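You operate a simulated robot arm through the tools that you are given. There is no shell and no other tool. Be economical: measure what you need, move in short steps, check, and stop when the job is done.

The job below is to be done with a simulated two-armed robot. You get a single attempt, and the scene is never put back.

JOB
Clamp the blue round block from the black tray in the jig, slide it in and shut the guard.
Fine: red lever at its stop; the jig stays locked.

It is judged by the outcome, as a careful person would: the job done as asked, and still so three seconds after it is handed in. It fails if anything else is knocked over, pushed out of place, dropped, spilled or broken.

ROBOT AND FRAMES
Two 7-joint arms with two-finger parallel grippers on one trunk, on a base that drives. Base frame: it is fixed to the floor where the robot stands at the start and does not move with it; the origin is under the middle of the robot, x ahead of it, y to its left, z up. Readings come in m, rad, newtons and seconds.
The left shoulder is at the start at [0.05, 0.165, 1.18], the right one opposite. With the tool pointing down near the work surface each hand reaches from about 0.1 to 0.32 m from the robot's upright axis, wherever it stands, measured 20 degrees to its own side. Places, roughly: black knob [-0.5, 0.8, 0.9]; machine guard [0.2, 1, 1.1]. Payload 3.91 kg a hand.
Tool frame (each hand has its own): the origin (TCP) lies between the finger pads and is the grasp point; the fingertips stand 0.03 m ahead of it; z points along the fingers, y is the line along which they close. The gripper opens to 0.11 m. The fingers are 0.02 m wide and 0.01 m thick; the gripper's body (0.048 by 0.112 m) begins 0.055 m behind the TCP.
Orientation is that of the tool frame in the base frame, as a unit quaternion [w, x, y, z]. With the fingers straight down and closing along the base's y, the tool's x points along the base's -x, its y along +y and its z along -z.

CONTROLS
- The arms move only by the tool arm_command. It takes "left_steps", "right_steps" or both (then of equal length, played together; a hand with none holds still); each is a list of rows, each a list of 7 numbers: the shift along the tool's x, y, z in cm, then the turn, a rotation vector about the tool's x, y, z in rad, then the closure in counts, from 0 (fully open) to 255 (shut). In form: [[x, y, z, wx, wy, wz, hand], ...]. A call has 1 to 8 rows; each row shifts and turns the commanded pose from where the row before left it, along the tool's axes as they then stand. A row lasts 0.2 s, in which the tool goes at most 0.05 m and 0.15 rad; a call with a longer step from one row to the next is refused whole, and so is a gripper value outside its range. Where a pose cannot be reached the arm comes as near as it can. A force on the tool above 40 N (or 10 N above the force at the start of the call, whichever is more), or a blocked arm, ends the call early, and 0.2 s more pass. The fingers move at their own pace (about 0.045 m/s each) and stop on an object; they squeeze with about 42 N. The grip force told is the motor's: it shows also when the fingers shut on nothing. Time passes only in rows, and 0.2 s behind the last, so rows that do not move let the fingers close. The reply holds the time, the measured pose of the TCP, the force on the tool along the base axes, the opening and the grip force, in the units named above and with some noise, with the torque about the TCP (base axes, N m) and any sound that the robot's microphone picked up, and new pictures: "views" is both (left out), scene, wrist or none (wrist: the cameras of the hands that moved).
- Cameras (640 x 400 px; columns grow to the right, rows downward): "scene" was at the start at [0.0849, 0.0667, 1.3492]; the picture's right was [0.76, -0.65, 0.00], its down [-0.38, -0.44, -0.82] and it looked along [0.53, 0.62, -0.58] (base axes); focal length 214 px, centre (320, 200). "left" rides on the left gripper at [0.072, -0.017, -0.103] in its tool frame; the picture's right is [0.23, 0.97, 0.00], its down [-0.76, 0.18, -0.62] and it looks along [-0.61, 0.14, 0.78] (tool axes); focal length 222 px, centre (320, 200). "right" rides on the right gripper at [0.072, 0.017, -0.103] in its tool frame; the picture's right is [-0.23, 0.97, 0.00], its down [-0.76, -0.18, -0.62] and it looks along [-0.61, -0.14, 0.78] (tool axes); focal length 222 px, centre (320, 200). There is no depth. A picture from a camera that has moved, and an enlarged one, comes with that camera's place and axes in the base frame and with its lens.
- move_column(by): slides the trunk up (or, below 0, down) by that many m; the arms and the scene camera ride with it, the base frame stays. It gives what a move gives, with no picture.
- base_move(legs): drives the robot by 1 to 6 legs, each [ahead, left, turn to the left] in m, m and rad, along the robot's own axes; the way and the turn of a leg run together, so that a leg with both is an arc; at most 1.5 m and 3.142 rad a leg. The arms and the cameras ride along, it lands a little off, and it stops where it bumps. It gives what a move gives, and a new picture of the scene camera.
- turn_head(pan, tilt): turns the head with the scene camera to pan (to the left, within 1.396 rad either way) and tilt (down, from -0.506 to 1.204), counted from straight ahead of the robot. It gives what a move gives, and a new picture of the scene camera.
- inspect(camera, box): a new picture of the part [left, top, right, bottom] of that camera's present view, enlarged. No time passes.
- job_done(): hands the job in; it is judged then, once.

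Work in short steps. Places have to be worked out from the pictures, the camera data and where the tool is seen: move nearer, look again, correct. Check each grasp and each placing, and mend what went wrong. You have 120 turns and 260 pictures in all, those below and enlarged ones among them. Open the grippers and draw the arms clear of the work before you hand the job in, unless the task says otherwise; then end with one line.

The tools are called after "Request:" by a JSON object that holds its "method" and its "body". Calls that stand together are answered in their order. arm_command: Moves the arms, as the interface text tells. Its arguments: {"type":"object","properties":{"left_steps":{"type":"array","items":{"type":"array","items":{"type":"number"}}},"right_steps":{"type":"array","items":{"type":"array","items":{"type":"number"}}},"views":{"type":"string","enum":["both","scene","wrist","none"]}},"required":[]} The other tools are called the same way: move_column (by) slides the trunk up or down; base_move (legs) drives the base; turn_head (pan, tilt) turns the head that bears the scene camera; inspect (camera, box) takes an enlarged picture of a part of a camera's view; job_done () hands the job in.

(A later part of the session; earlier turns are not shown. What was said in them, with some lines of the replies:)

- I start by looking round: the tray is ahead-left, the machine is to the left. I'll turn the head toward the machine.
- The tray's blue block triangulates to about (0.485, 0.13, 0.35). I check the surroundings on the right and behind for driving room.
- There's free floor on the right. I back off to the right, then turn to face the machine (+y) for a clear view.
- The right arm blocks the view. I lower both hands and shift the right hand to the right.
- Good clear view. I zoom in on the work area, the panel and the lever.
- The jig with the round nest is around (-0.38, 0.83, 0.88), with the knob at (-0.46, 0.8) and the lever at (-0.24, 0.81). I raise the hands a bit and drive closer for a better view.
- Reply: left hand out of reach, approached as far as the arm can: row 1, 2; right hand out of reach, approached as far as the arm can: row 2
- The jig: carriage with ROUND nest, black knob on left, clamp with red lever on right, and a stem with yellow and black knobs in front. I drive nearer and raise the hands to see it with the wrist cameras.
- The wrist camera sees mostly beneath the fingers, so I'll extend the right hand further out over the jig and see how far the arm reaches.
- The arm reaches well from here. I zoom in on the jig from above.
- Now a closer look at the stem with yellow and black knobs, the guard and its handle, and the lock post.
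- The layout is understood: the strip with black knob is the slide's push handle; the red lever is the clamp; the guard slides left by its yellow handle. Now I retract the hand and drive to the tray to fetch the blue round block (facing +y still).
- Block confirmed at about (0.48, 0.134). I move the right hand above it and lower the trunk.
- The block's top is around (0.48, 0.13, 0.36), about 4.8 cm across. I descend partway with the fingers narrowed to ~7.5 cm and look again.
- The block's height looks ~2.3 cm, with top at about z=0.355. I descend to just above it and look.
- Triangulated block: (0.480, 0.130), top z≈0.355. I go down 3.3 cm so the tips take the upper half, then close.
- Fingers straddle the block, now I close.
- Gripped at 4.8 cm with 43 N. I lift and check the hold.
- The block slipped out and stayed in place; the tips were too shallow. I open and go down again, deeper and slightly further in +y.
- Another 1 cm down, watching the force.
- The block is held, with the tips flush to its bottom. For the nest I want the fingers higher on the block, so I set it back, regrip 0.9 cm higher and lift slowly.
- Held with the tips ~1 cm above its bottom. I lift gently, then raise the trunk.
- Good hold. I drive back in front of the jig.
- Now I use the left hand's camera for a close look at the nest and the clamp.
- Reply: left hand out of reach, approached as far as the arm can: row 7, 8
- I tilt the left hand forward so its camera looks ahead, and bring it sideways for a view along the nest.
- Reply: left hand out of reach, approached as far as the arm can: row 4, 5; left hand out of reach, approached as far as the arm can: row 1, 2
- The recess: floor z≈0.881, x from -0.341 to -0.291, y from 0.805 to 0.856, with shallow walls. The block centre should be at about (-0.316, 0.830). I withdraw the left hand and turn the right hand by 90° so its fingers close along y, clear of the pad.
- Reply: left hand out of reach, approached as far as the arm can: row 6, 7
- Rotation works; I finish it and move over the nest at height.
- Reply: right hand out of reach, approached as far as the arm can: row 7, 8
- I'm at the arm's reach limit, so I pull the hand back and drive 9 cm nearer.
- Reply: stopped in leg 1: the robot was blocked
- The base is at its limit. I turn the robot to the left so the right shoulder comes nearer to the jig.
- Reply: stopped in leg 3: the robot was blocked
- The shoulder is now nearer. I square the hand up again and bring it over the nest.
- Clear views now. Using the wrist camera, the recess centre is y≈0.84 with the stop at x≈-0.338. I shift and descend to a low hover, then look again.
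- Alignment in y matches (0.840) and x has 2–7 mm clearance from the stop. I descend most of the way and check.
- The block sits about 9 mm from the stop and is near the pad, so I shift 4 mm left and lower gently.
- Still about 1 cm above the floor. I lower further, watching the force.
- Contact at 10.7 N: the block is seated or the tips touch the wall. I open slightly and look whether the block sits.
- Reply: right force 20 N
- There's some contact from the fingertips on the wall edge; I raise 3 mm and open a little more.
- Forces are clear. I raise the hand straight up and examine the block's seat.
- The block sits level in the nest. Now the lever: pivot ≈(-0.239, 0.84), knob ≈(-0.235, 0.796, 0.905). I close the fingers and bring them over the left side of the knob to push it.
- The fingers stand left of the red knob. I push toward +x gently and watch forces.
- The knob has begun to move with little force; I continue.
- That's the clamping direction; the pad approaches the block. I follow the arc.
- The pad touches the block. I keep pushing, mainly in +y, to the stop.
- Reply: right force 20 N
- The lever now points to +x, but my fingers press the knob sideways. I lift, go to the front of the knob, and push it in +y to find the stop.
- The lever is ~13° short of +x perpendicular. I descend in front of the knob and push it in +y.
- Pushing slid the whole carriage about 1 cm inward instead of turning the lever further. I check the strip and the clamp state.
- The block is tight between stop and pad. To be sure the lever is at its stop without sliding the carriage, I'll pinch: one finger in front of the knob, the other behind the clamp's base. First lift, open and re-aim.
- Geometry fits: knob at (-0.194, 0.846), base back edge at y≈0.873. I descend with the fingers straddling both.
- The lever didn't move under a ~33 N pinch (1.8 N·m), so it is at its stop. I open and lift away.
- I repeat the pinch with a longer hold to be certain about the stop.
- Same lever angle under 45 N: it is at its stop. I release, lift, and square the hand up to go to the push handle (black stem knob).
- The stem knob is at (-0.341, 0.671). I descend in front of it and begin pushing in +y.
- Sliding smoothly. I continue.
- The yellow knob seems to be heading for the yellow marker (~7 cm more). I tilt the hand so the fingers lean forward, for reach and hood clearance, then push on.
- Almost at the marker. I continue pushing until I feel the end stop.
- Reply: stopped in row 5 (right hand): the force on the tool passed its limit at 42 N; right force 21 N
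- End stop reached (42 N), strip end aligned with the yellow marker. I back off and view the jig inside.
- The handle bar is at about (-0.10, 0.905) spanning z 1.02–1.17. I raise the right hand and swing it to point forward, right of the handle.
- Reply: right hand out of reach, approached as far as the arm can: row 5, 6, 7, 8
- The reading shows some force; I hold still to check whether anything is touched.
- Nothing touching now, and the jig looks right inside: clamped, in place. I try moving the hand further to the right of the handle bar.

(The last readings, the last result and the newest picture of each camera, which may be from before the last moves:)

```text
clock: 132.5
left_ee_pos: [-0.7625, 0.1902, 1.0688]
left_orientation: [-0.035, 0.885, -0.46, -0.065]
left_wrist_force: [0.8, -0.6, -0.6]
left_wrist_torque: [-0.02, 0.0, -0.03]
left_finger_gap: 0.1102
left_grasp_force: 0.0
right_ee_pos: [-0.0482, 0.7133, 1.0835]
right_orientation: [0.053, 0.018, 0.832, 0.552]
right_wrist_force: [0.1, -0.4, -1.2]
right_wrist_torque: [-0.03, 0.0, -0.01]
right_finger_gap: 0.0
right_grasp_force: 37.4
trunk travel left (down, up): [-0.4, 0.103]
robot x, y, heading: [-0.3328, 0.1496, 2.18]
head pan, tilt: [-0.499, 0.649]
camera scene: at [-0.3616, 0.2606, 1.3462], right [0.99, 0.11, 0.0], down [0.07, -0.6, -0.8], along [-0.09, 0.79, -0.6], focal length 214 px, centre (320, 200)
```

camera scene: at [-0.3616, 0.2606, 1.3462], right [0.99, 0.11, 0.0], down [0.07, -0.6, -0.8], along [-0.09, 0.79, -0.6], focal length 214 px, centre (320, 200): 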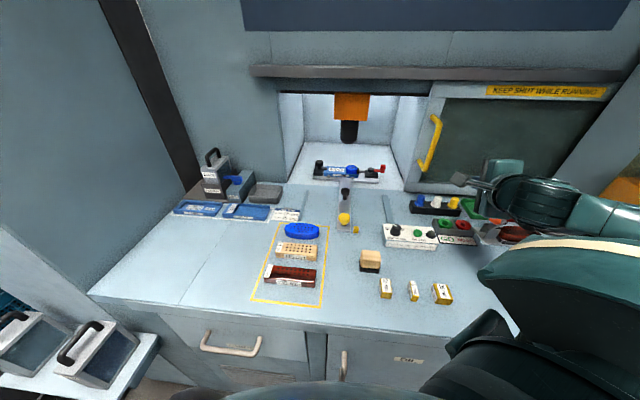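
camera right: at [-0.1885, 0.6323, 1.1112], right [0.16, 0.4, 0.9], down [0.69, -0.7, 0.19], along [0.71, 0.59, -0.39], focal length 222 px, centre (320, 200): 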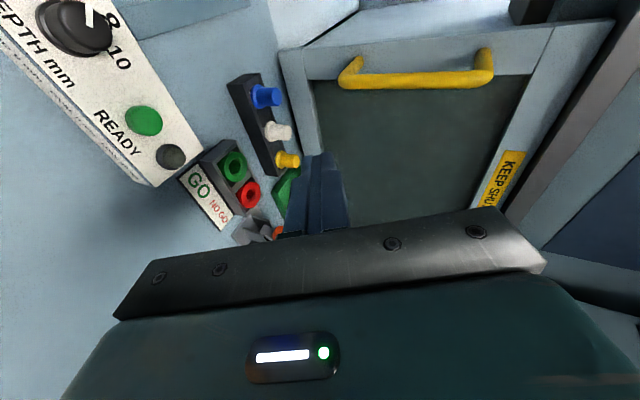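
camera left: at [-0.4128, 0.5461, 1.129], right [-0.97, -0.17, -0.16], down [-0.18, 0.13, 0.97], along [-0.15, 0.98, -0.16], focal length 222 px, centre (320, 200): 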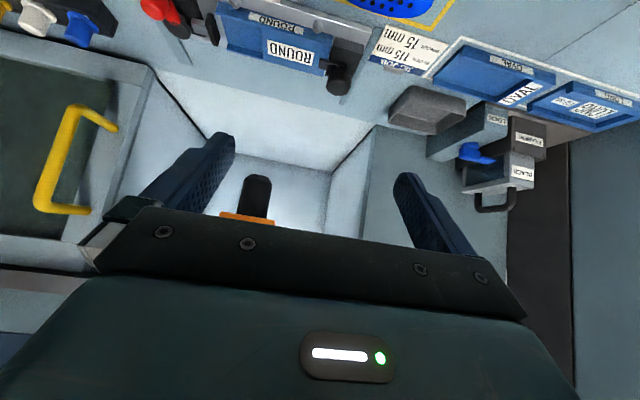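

Works. Now forward toward the panel, keeping right of the bar.

Request:
{"method": "arm_command", "body": {"right_steps": [[0.3, 1.6, 3.6, 0, 0, 0, 255], [0.3, 1.6, 3.6, 0, 0, 0, 255], [0.3, 1.6, 3.6, 0, 0, 0, 255], [0.3, 1.6, 3.0, 0, 0, 0, 255], [0, 0, 0, 0, 0, 0, 255]], "views": "both"}}

Request:
{"method": "inspect", "body": {"camera": "scene", "box": [390, 90, 530, 210]}}

```text
clock: 133.7
left_ee_pos: [-0.7623, 0.1888, 1.0691]
left_orientation: [-0.035, 0.885, -0.46, -0.066]
left_wrist_force: [-0.3, -0.6, 0.7]
left_wrist_torque: [-0.02, 0.03, -0.01]
left_finger_gap: 0.11
left_grasp_force: 0.0
right_ee_pos: [-0.0449, 0.8665, 1.0876]
right_orientation: [0.053, 0.018, 0.832, 0.552]
right_wrist_force: [-0.4, 0.5, 0.7]
right_wrist_torque: [-0.01, 0.02, -0.02]
right_finger_gap: 0.0
right_grasp_force: 37.6
trunk travel left (down, up): [-0.4, 0.103]
robot x, y, heading: [-0.3326, 0.1516, 2.182]
head pan, tilt: [-0.499, 0.649]
camera scene: at [-0.3616, 0.2603, 1.3462], right [0.99, 0.11, 0.0], down [0.07, -0.6, -0.8], along [-0.09, 0.79, -0.6], focal length 214 px, centre (320, 200)
camera right: at [-0.1286, 0.7851, 1.1346], right [0.2, 0.36, 0.91], down [0.69, -0.71, 0.13], along [0.69, 0.61, -0.39], focal length 222 px, centre (320, 200)
```

scene: 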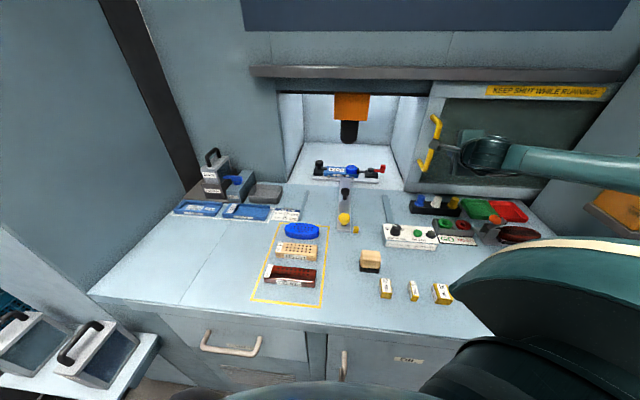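
right: 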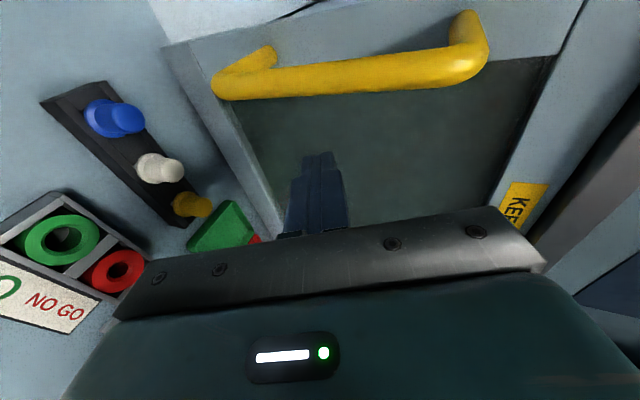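

```text
3.33 times, centred on (460, 150) of scene
camera zoom: at [-0.3616, 0.2603, 1.3462], right [0.99, 0.11, 0.0], down [0.07, -0.6, -0.8], along [-0.09, 0.79, -0.6], focal length 715 px, centre (-147, 367)
```

zoom: 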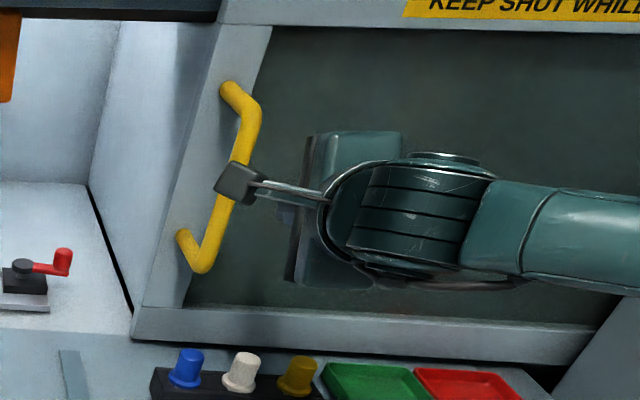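

Bar at x≈-0.092, fingertips at x≈-0.042, level with the bar's depth. I go 2.2 cm deeper, then start pushing to the left.

Request:
{"method": "arm_command", "body": {"right_steps": [[0.1, 0.4, 1, 0, 0, 0, 255], [0.1, 0.45, 1, 0, 0, 0, 255], [0, 0, 0, 0, 0, 0, 255], [1.5, 0, 0, 0, 0, 0, 255], [1.5, 0, 0, 0, 0, 0, 255], [1, 0, 0, 0, 0, 0, 255]], "views": "wrist"}}

Request:
{"method": "inspect", "body": {"camera": "scene", "box": [390, 90, 530, 210]}}

```text
clock: 135.1
left_ee_pos: [-0.763, 0.1894, 1.069]
left_orientation: [-0.035, 0.884, -0.461, -0.066]
left_wrist_force: [0.4, 0.2, -0.4]
left_wrist_torque: [-0.02, 0.01, -0.01]
left_finger_gap: 0.1099
left_grasp_force: 0.0
right_ee_pos: [-0.0862, 0.8881, 1.0849]
right_orientation: [0.053, 0.019, 0.832, 0.552]
right_wrist_force: [0.9, -0.7, 0.2]
right_wrist_torque: [-0.06, 0.01, 0.0]
right_finger_gap: 0.0
right_grasp_force: 37.6
trunk travel left (down, up): [-0.4, 0.103]
robot x, y, heading: [-0.3335, 0.1491, 2.185]
head pan, tilt: [-0.499, 0.649]
camera right: at [-0.1693, 0.8072, 1.1336], right [0.2, 0.36, 0.91], down [0.69, -0.71, 0.13], along [0.69, 0.61, -0.39], focal length 222 px, centre (320, 200)
```

right: 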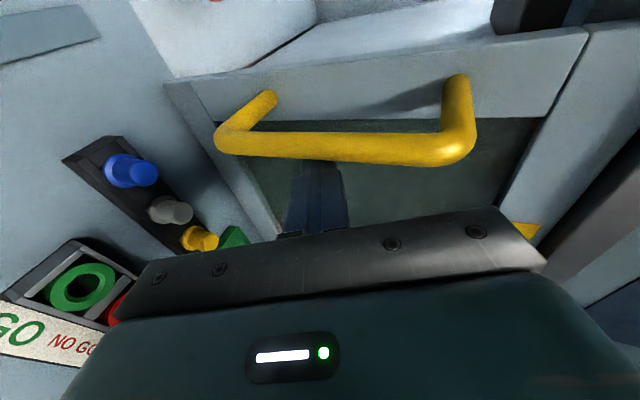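

```text
3.33 times, centred on (460, 150) of scene
camera zoom: at [-0.3619, 0.2606, 1.3462], right [0.99, 0.11, 0.0], down [0.07, -0.6, -0.8], along [-0.09, 0.79, -0.6], focal length 715 px, centre (-147, 367)
```

zoom: 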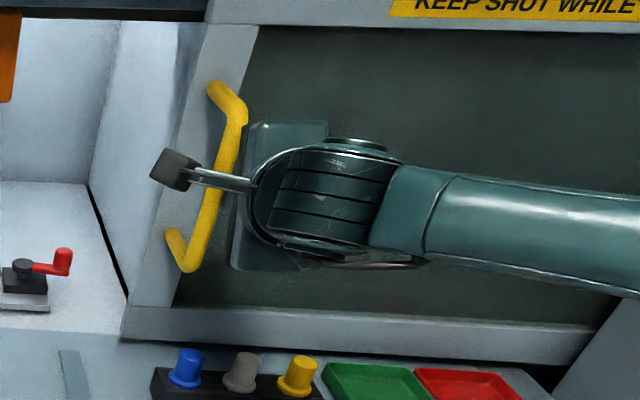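

The guard moves easily with my fingers behind the bar. I keep pushing to -x, compensating the tool's slant.

Request:
{"method": "arm_command", "body": {"right_steps": [[2, 0.06, -0.25, 0, 0, 0, 255], [2.5, 0.1, -0.3, 0, 0, 0, 255], [2.5, 0.1, -0.3, 0, 0, 0, 255], [2.5, 0.1, -0.3, 0, 0, 0, 255], [2.5, 0.1, -0.3, 0, 0, 0, 255], [2.5, 0.1, -0.3, 0, 0, 0, 255], [2.5, 0.1, -0.3, 0, 0, 0, 255], [0, 0, 0, 0, 0, 0, 255]], "views": "both"}}

```text
clock: 136.9
left_ee_pos: [-0.7619, 0.1884, 1.0682]
left_orientation: [-0.035, 0.885, -0.46, -0.065]
left_wrist_force: [-1.0, 0.3, -0.1]
left_wrist_torque: [0.0, -0.01, -0.02]
left_finger_gap: 0.1101
left_grasp_force: 0.1
right_ee_pos: [-0.2579, 0.8906, 1.0875]
right_orientation: [0.052, 0.019, 0.832, 0.552]
right_wrist_force: [1.2, 0.0, 0.5]
right_wrist_torque: [-0.01, 0.0, 0.02]
right_finger_gap: 0.0001
right_grasp_force: 37.9
trunk travel left (down, up): [-0.4, 0.103]
robot x, y, heading: [-0.3338, 0.1465, 2.179]
head pan, tilt: [-0.499, 0.649]
camera scene: at [-0.3614, 0.2605, 1.3462], right [0.99, 0.11, 0.0], down [0.07, -0.6, -0.8], along [-0.09, 0.79, -0.6], focal length 214 px, centre (320, 200)
camera right: at [-0.3414, 0.8092, 1.1362], right [0.2, 0.36, 0.91], down [0.69, -0.71, 0.13], along [0.69, 0.61, -0.39], focal length 222 px, centre (320, 200)
```

scene: 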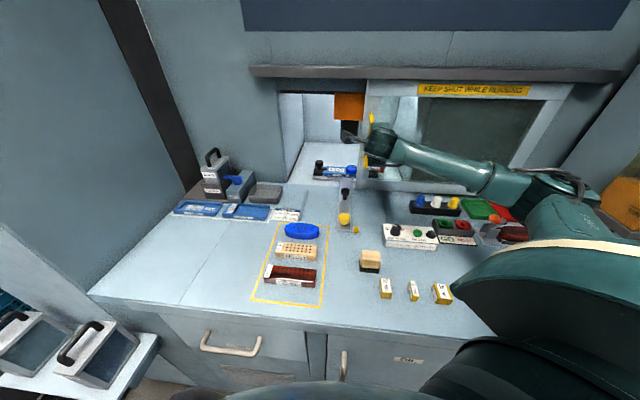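
right: 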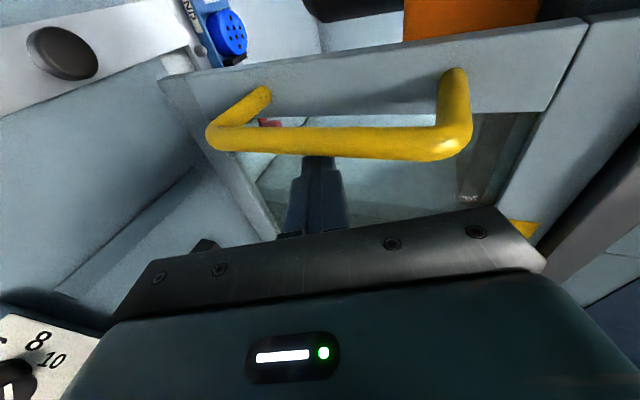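

Halfway. I continue pushing.

Request:
{"method": "arm_command", "body": {"right_steps": [[2, 0.06, -0.25, 0, 0, 0, 255], [2.5, 0.1, -0.3, 0, 0, 0, 255], [2.5, 0.1, -0.3, 0, 0, 0, 255], [2.5, 0.1, -0.3, 0, 0, 0, 255], [2.5, 0.1, -0.3, 0, 0, 0, 255], [2.5, 0.1, -0.3, 0, 0, 0, 255], [2.5, 0.1, -0.3, 0, 0, 0, 255], [0, 0, 0, 0, 0, 0, 255]], "views": "both"}}

```text
clock: 138.7
left_ee_pos: [-0.7616, 0.1895, 1.0694]
left_orientation: [-0.036, 0.885, -0.46, -0.065]
left_wrist_force: [-0.8, 0.0, 0.3]
left_wrist_torque: [0.0, 0.0, 0.01]
left_finger_gap: 0.11
left_grasp_force: 0.0
right_ee_pos: [-0.4302, 0.8888, 1.0886]
right_orientation: [0.052, 0.019, 0.832, 0.552]
right_wrist_force: [0.5, 0.1, -0.3]
right_wrist_torque: [0.0, 0.0, -0.01]
right_finger_gap: 0.0001
right_grasp_force: 37.7
trunk travel left (down, up): [-0.4, 0.103]
robot x, y, heading: [-0.3354, 0.1513, 2.182]
head pan, tilt: [-0.499, 0.649]
camera scene: at [-0.3613, 0.2605, 1.3462], right [0.99, 0.11, 0.0], down [0.07, -0.6, -0.8], along [-0.09, 0.79, -0.6], focal length 214 px, centre (320, 200)
camera right: at [-0.5135, 0.8077, 1.1374], right [0.2, 0.36, 0.91], down [0.69, -0.71, 0.13], along [0.69, 0.61, -0.39], focal length 222 px, centre (320, 200)
```

scene: 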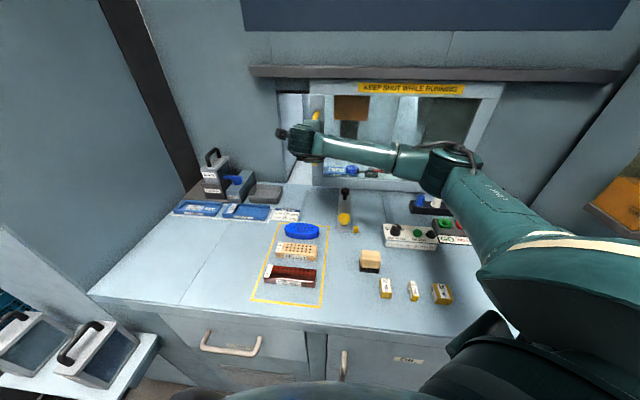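
right: 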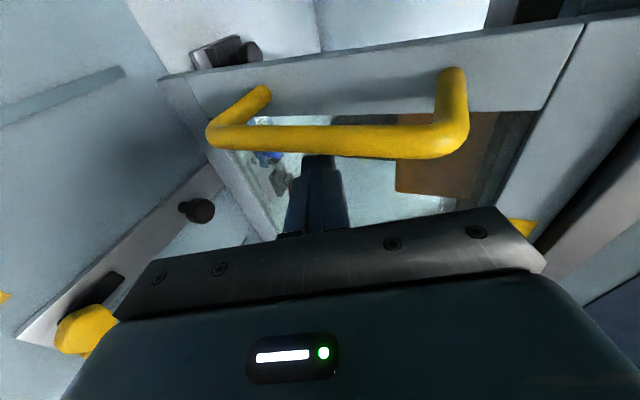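

Request:
{"method": "arm_command", "body": {"right_steps": [[1.5, 0.05, -0.18, 0, 0, 0, 255], [1.5, 0.05, -0.18, 0, 0, 0, 255], [1.5, 0.05, -0.18, 0, 0, 0, 255], [1.5, 0.05, -0.18, 0, 0, 0, 255], [1.5, 0.05, -0.18, 0, 0, 0, 255], [1, 0.05, -0.1, 0, 0, 0, 255], [1, 0.05, -0.1, 0, 0, 0, 255], [0, 0, 0, 0, 0, 0, 255]], "views": "both"}}

```text
clock: 140.5
left_ee_pos: [-0.7618, 0.1897, 1.0693]
left_orientation: [-0.035, 0.885, -0.46, -0.065]
left_wrist_force: [-0.3, 0.4, -0.2]
left_wrist_torque: [0.0, 0.05, 0.02]
left_finger_gap: 0.1097
left_grasp_force: 0.0
right_ee_pos: [-0.5232, 0.8879, 1.0883]
right_orientation: [0.052, 0.019, 0.832, 0.551]
right_wrist_force: [0.5, -0.2, 0.1]
right_wrist_torque: [-0.02, 0.01, -0.05]
right_finger_gap: 0.0
right_grasp_force: 37.9
trunk travel left (down, up): [-0.4, 0.103]
robot x, y, heading: [-0.3364, 0.1479, 2.181]
head pan, tilt: [-0.499, 0.649]
camera scene: at [-0.3616, 0.2605, 1.3462], right [0.99, 0.11, 0.0], down [0.07, -0.6, -0.8], along [-0.09, 0.79, -0.6], focal length 214 px, centre (320, 200)
camera right: at [-0.6074, 0.8056, 1.1388], right [0.2, 0.36, 0.91], down [0.69, -0.71, 0.13], along [0.69, 0.61, -0.39], focal length 222 px, centre (320, 200)
```

scene: 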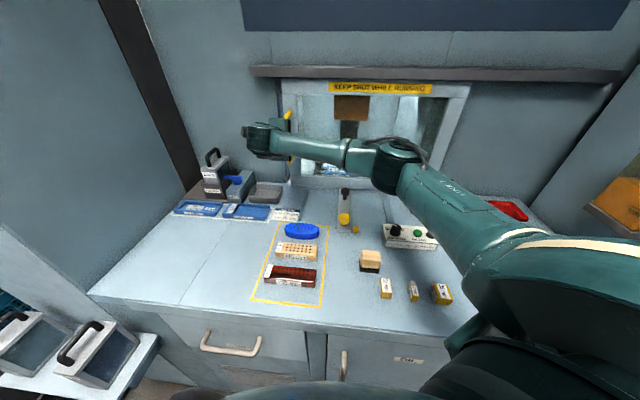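
right: 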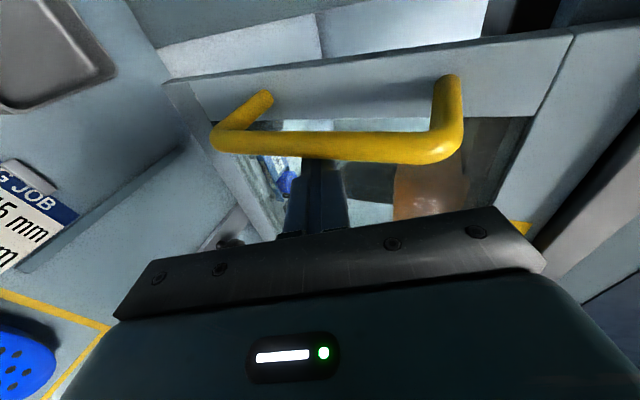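

Nearly shut. Small steps now until the stop.

Request:
{"method": "arm_command", "body": {"right_steps": [[0.6, 0.02, -0.07, 0, 0, 0, 255], [0.6, 0.02, -0.07, 0, 0, 0, 255], [0.6, 0.02, -0.07, 0, 0, 0, 255], [0.6, 0.02, -0.07, 0, 0, 0, 255], [0.6, 0.02, -0.07, 0, 0, 0, 255], [0.6, 0.02, -0.07, 0, 0, 0, 255], [0, 0, 0, 0, 0, 0, 255]], "views": "wrist"}}

Request:
{"method": "inspect", "body": {"camera": "scene", "box": [190, 60, 390, 220]}}

```text
clock: 142.1
left_ee_pos: [-0.7621, 0.1885, 1.0691]
left_orientation: [-0.036, 0.885, -0.46, -0.065]
left_wrist_force: [0.4, -0.8, -0.3]
left_wrist_torque: [0.0, 0.0, 0.04]
left_finger_gap: 0.1101
left_grasp_force: 0.1
right_ee_pos: [-0.5611, 0.8877, 1.0913]
right_orientation: [0.053, 0.019, 0.832, 0.552]
right_wrist_force: [-0.3, 0.1, 0.6]
right_wrist_torque: [-0.01, 0.01, 0.01]
right_finger_gap: 0.0
right_grasp_force: 37.9
trunk travel left (down, up): [-0.4, 0.103]
robot x, y, heading: [-0.3312, 0.1481, 2.179]
head pan, tilt: [-0.499, 0.649]
camera right: at [-0.6439, 0.8068, 1.1407], right [0.2, 0.36, 0.91], down [0.69, -0.71, 0.13], along [0.69, 0.61, -0.39], focal length 222 px, centre (320, 200)
```

right: 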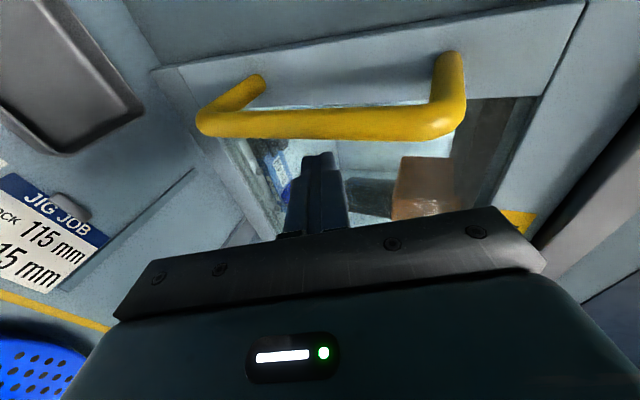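

```text
2.50 times, centred on (290, 140) of scene
camera zoom: at [-0.3615, 0.2605, 1.3462], right [0.99, 0.11, 0.0], down [0.07, -0.6, -0.8], along [-0.09, 0.79, -0.6], focal length 536 px, centre (395, 350)
```

zoom: 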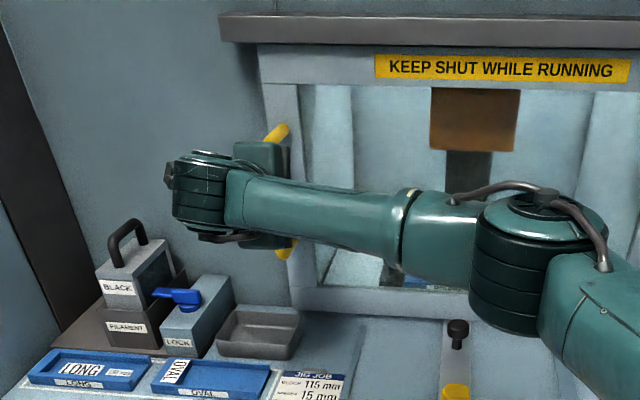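

The guard coasted slightly ahead. I follow on until I feel the closing stop.

Request:
{"method": "arm_command", "body": {"right_steps": [[0.6, 0.02, -0.07, 0, 0, 0, 255], [0.6, 0.02, -0.07, 0, 0, 0, 255], [0.6, 0.02, -0.07, 0, 0, 0, 255], [0.5, 0.02, -0.06, 0, 0, 0, 255], [0, 0, 0, 0, 0, 0, 255]], "views": "wrist"}}

Request:
{"method": "inspect", "body": {"camera": "scene", "box": [190, 60, 390, 220]}}

```text
clock: 143.3
left_ee_pos: [-0.7597, 0.1907, 1.0709]
left_orientation: [-0.034, 0.884, -0.461, -0.068]
left_wrist_force: [0.3, 0.1, 0.0]
left_wrist_torque: [0.02, -0.02, 0.0]
left_finger_gap: 0.1101
left_grasp_force: 0.0
right_ee_pos: [-0.5745, 0.8894, 1.0925]
right_orientation: [0.06, 0.025, 0.832, 0.551]
right_wrist_force: [32.8, -13.0, -5.5]
right_wrist_torque: [0.08, -0.24, -0.51]
right_finger_gap: 0.0
right_grasp_force: 37.4
trunk travel left (down, up): [-0.4, 0.103]
robot x, y, heading: [-0.3341, 0.1479, 2.182]
head pan, tilt: [-0.499, 0.649]
camera right: at [-0.6595, 0.8098, 1.1416], right [0.2, 0.36, 0.91], down [0.68, -0.72, 0.13], along [0.7, 0.59, -0.39], focal length 222 px, centre (320, 200)
```

right: 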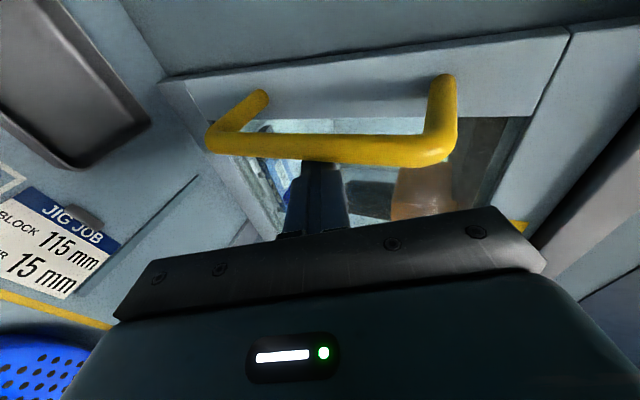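

```text
2.50 times, centred on (290, 140) of scene
camera zoom: at [-0.3569, 0.2594, 1.3463], right [0.99, 0.11, 0.0], down [0.06, -0.6, -0.8], along [-0.09, 0.79, -0.6], focal length 536 px, centre (395, 350)
```

zoom: 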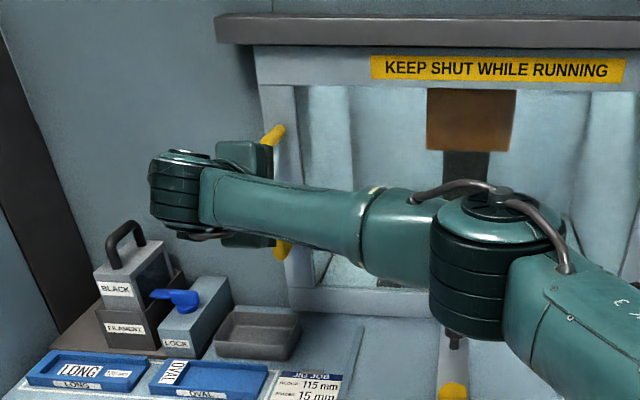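

Guard against its stop (33 N). I release to the right and draw the hand back.

Request:
{"method": "arm_command", "body": {"right_steps": [[-1, 0, 0.1, 0, 0, 0, 255], [-1.2, 0, 0.1, 0, 0, 0, 255], [-0.3, -1.2, -2.8, 0, 0, 0, 255], [-0.3, -0.8, -4, 0, 0, 0, 255], [-0.3, -0.4, -4.2, 0, 0, 0, 255], [-0.3, -0.4, -4.2, 0, 0, 0, 255], [-0.3, -0.4, -4.2, 0, 0, 0, 255]], "views": "scene"}}

Request:
{"method": "inspect", "body": {"camera": "scene", "box": [240, 60, 500, 220]}}

```text
clock: 144.9
left_ee_pos: [-0.7626, 0.1891, 1.0696]
left_orientation: [-0.035, 0.884, -0.461, -0.065]
left_wrist_force: [0.3, -0.4, 0.7]
left_wrist_torque: [0.01, 0.0, 0.01]
left_finger_gap: 0.1104
left_grasp_force: 0.0
right_ee_pos: [-0.5643, 0.6922, 1.1427]
right_orientation: [0.054, 0.019, 0.832, 0.552]
right_wrist_force: [0.8, -0.9, -0.1]
right_wrist_torque: [-0.04, 0.03, 0.0]
right_finger_gap: 0.0
right_grasp_force: 37.2
trunk travel left (down, up): [-0.4, 0.103]
robot x, y, heading: [-0.3327, 0.152, 2.177]
head pan, tilt: [-0.499, 0.649]
camera scene: at [-0.362, 0.2598, 1.3463], right [0.99, 0.11, 0.0], down [0.07, -0.6, -0.8], along [-0.09, 0.79, -0.6], focal length 214 px, centre (320, 200)
```

scene: 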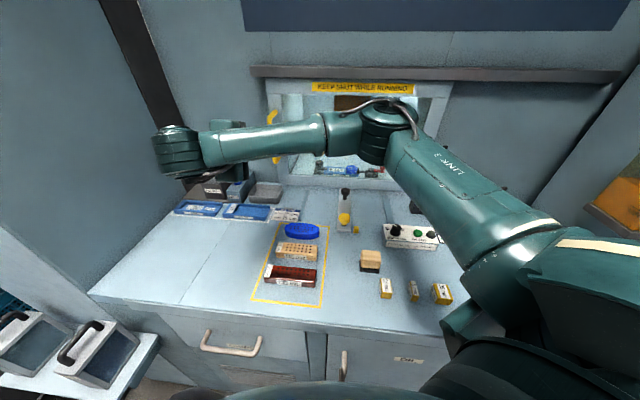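

```text
2.46 times, centred on (370, 140) of scene
camera zoom: at [-0.362, 0.2598, 1.3463], right [0.99, 0.11, 0.0], down [0.07, -0.6, -0.8], along [-0.09, 0.79, -0.6], focal length 528 px, centre (197, 348)
```

zoom: 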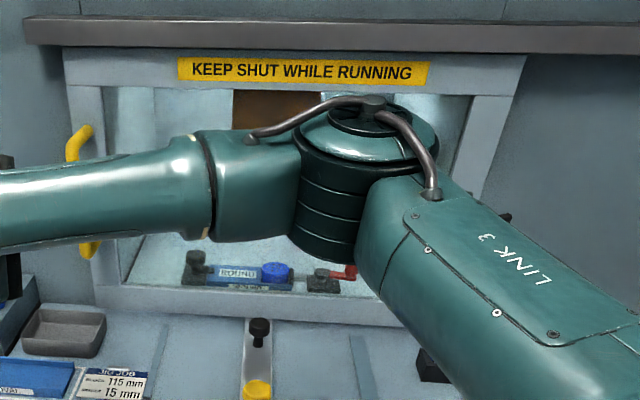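

Guard shut and the jig visible inside with lever intact. I retract the hand further, open it and back the robot off for a final check.

Request:
{"method": "arm_command", "body": {"right_steps": [[0, 0, -4, 0, 0, 0, 100], [0, 0, -4, 0, 0, 0, 0], [0, 0, -4, 0, 0, 0, 0], [0, 0, -4, 0, 0, 0, 0]], "views": "none"}}

Request:
{"method": "base_move", "body": {"legs": [[-0.3, 0, 0]]}}

Request:
{"method": "inspect", "body": {"camera": "scene", "box": [240, 100, 480, 240]}}

```text
clock: 145.9
left_ee_pos: [-0.7612, 0.1886, 1.0698]
left_orientation: [-0.035, 0.885, -0.46, -0.065]
left_wrist_force: [0.0, 0.1, 1.1]
left_wrist_torque: [-0.01, 0.01, 0.0]
left_finger_gap: 0.11
left_grasp_force: 0.0
right_ee_pos: [-0.584, 0.546, 1.2028]
right_orientation: [0.053, 0.019, 0.832, 0.552]
right_wrist_force: [0.5, -0.3, 0.8]
right_wrist_torque: [0.0, 0.0, 0.02]
right_finger_gap: 0.0855
right_grasp_force: 0.1
trunk travel left (down, up): [-0.4, 0.103]
robot x, y, heading: [-0.3309, 0.1531, 2.181]
head pan, tilt: [-0.499, 0.649]
```

```text
clock: 148.0
left_ee_pos: [-0.5864, -0.0625, 1.0699]
left_orientation: [-0.035, 0.885, -0.46, -0.066]
left_wrist_force: [-0.1, 0.0, -0.6]
left_wrist_torque: [0.04, -0.01, 0.01]
left_finger_gap: 0.1099
left_grasp_force: 0.2
right_ee_pos: [-0.4086, 0.2945, 1.2022]
right_orientation: [0.053, 0.019, 0.832, 0.552]
right_wrist_force: [0.1, -0.2, 0.2]
right_wrist_torque: [-0.02, -0.03, 0.02]
right_finger_gap: 0.1097
right_grasp_force: 0.0
trunk travel left (down, up): [-0.4, 0.103]
robot x, y, heading: [-0.1539, -0.1049, 2.179]
head pan, tilt: [-0.499, 0.649]
camera scene: at [-0.1852, 0.0088, 1.3463], right [0.99, 0.11, 0.0], down [0.07, -0.6, -0.8], along [-0.09, 0.79, -0.6], focal length 214 px, centre (320, 200)
```

scene: 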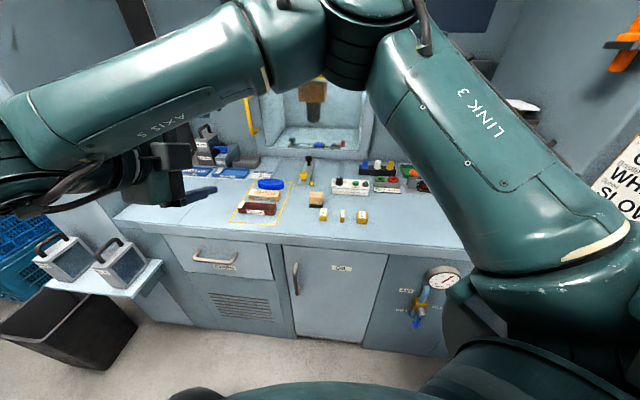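

```text
2.67 times, centred on (360, 170) of scene
camera zoom: at [-0.1852, 0.0088, 1.3463], right [0.99, 0.11, 0.0], down [0.07, -0.6, -0.8], along [-0.09, 0.79, -0.6], focal length 572 px, centre (213, 280)
```

zoom: 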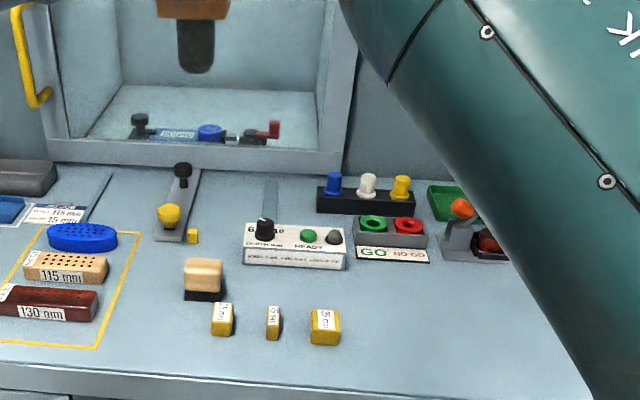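

Request:
{"method": "inspect", "body": {"camera": "scene", "box": [230, 80, 380, 180]}}

```text
4.00 times, centred on (305, 130) of scene
camera zoom: at [-0.1852, 0.0088, 1.3463], right [0.99, 0.11, 0.0], down [0.07, -0.6, -0.8], along [-0.09, 0.79, -0.6], focal length 858 px, centre (380, 480)
```

zoom: 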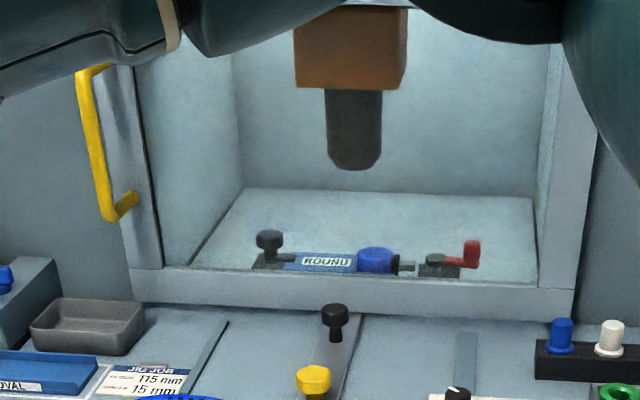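

The guard covers the opening. Inside, the jig is in place with the blue block clamped and the lever at its stop; both arms are clear.

Request:
{"method": "job_done", "body": {}}

```text
The job is handed in.
```

The blue round block is clamped in the jig with the red lever at its stop, the jig is slid in to its end stop and still locked, and the guard is shut.
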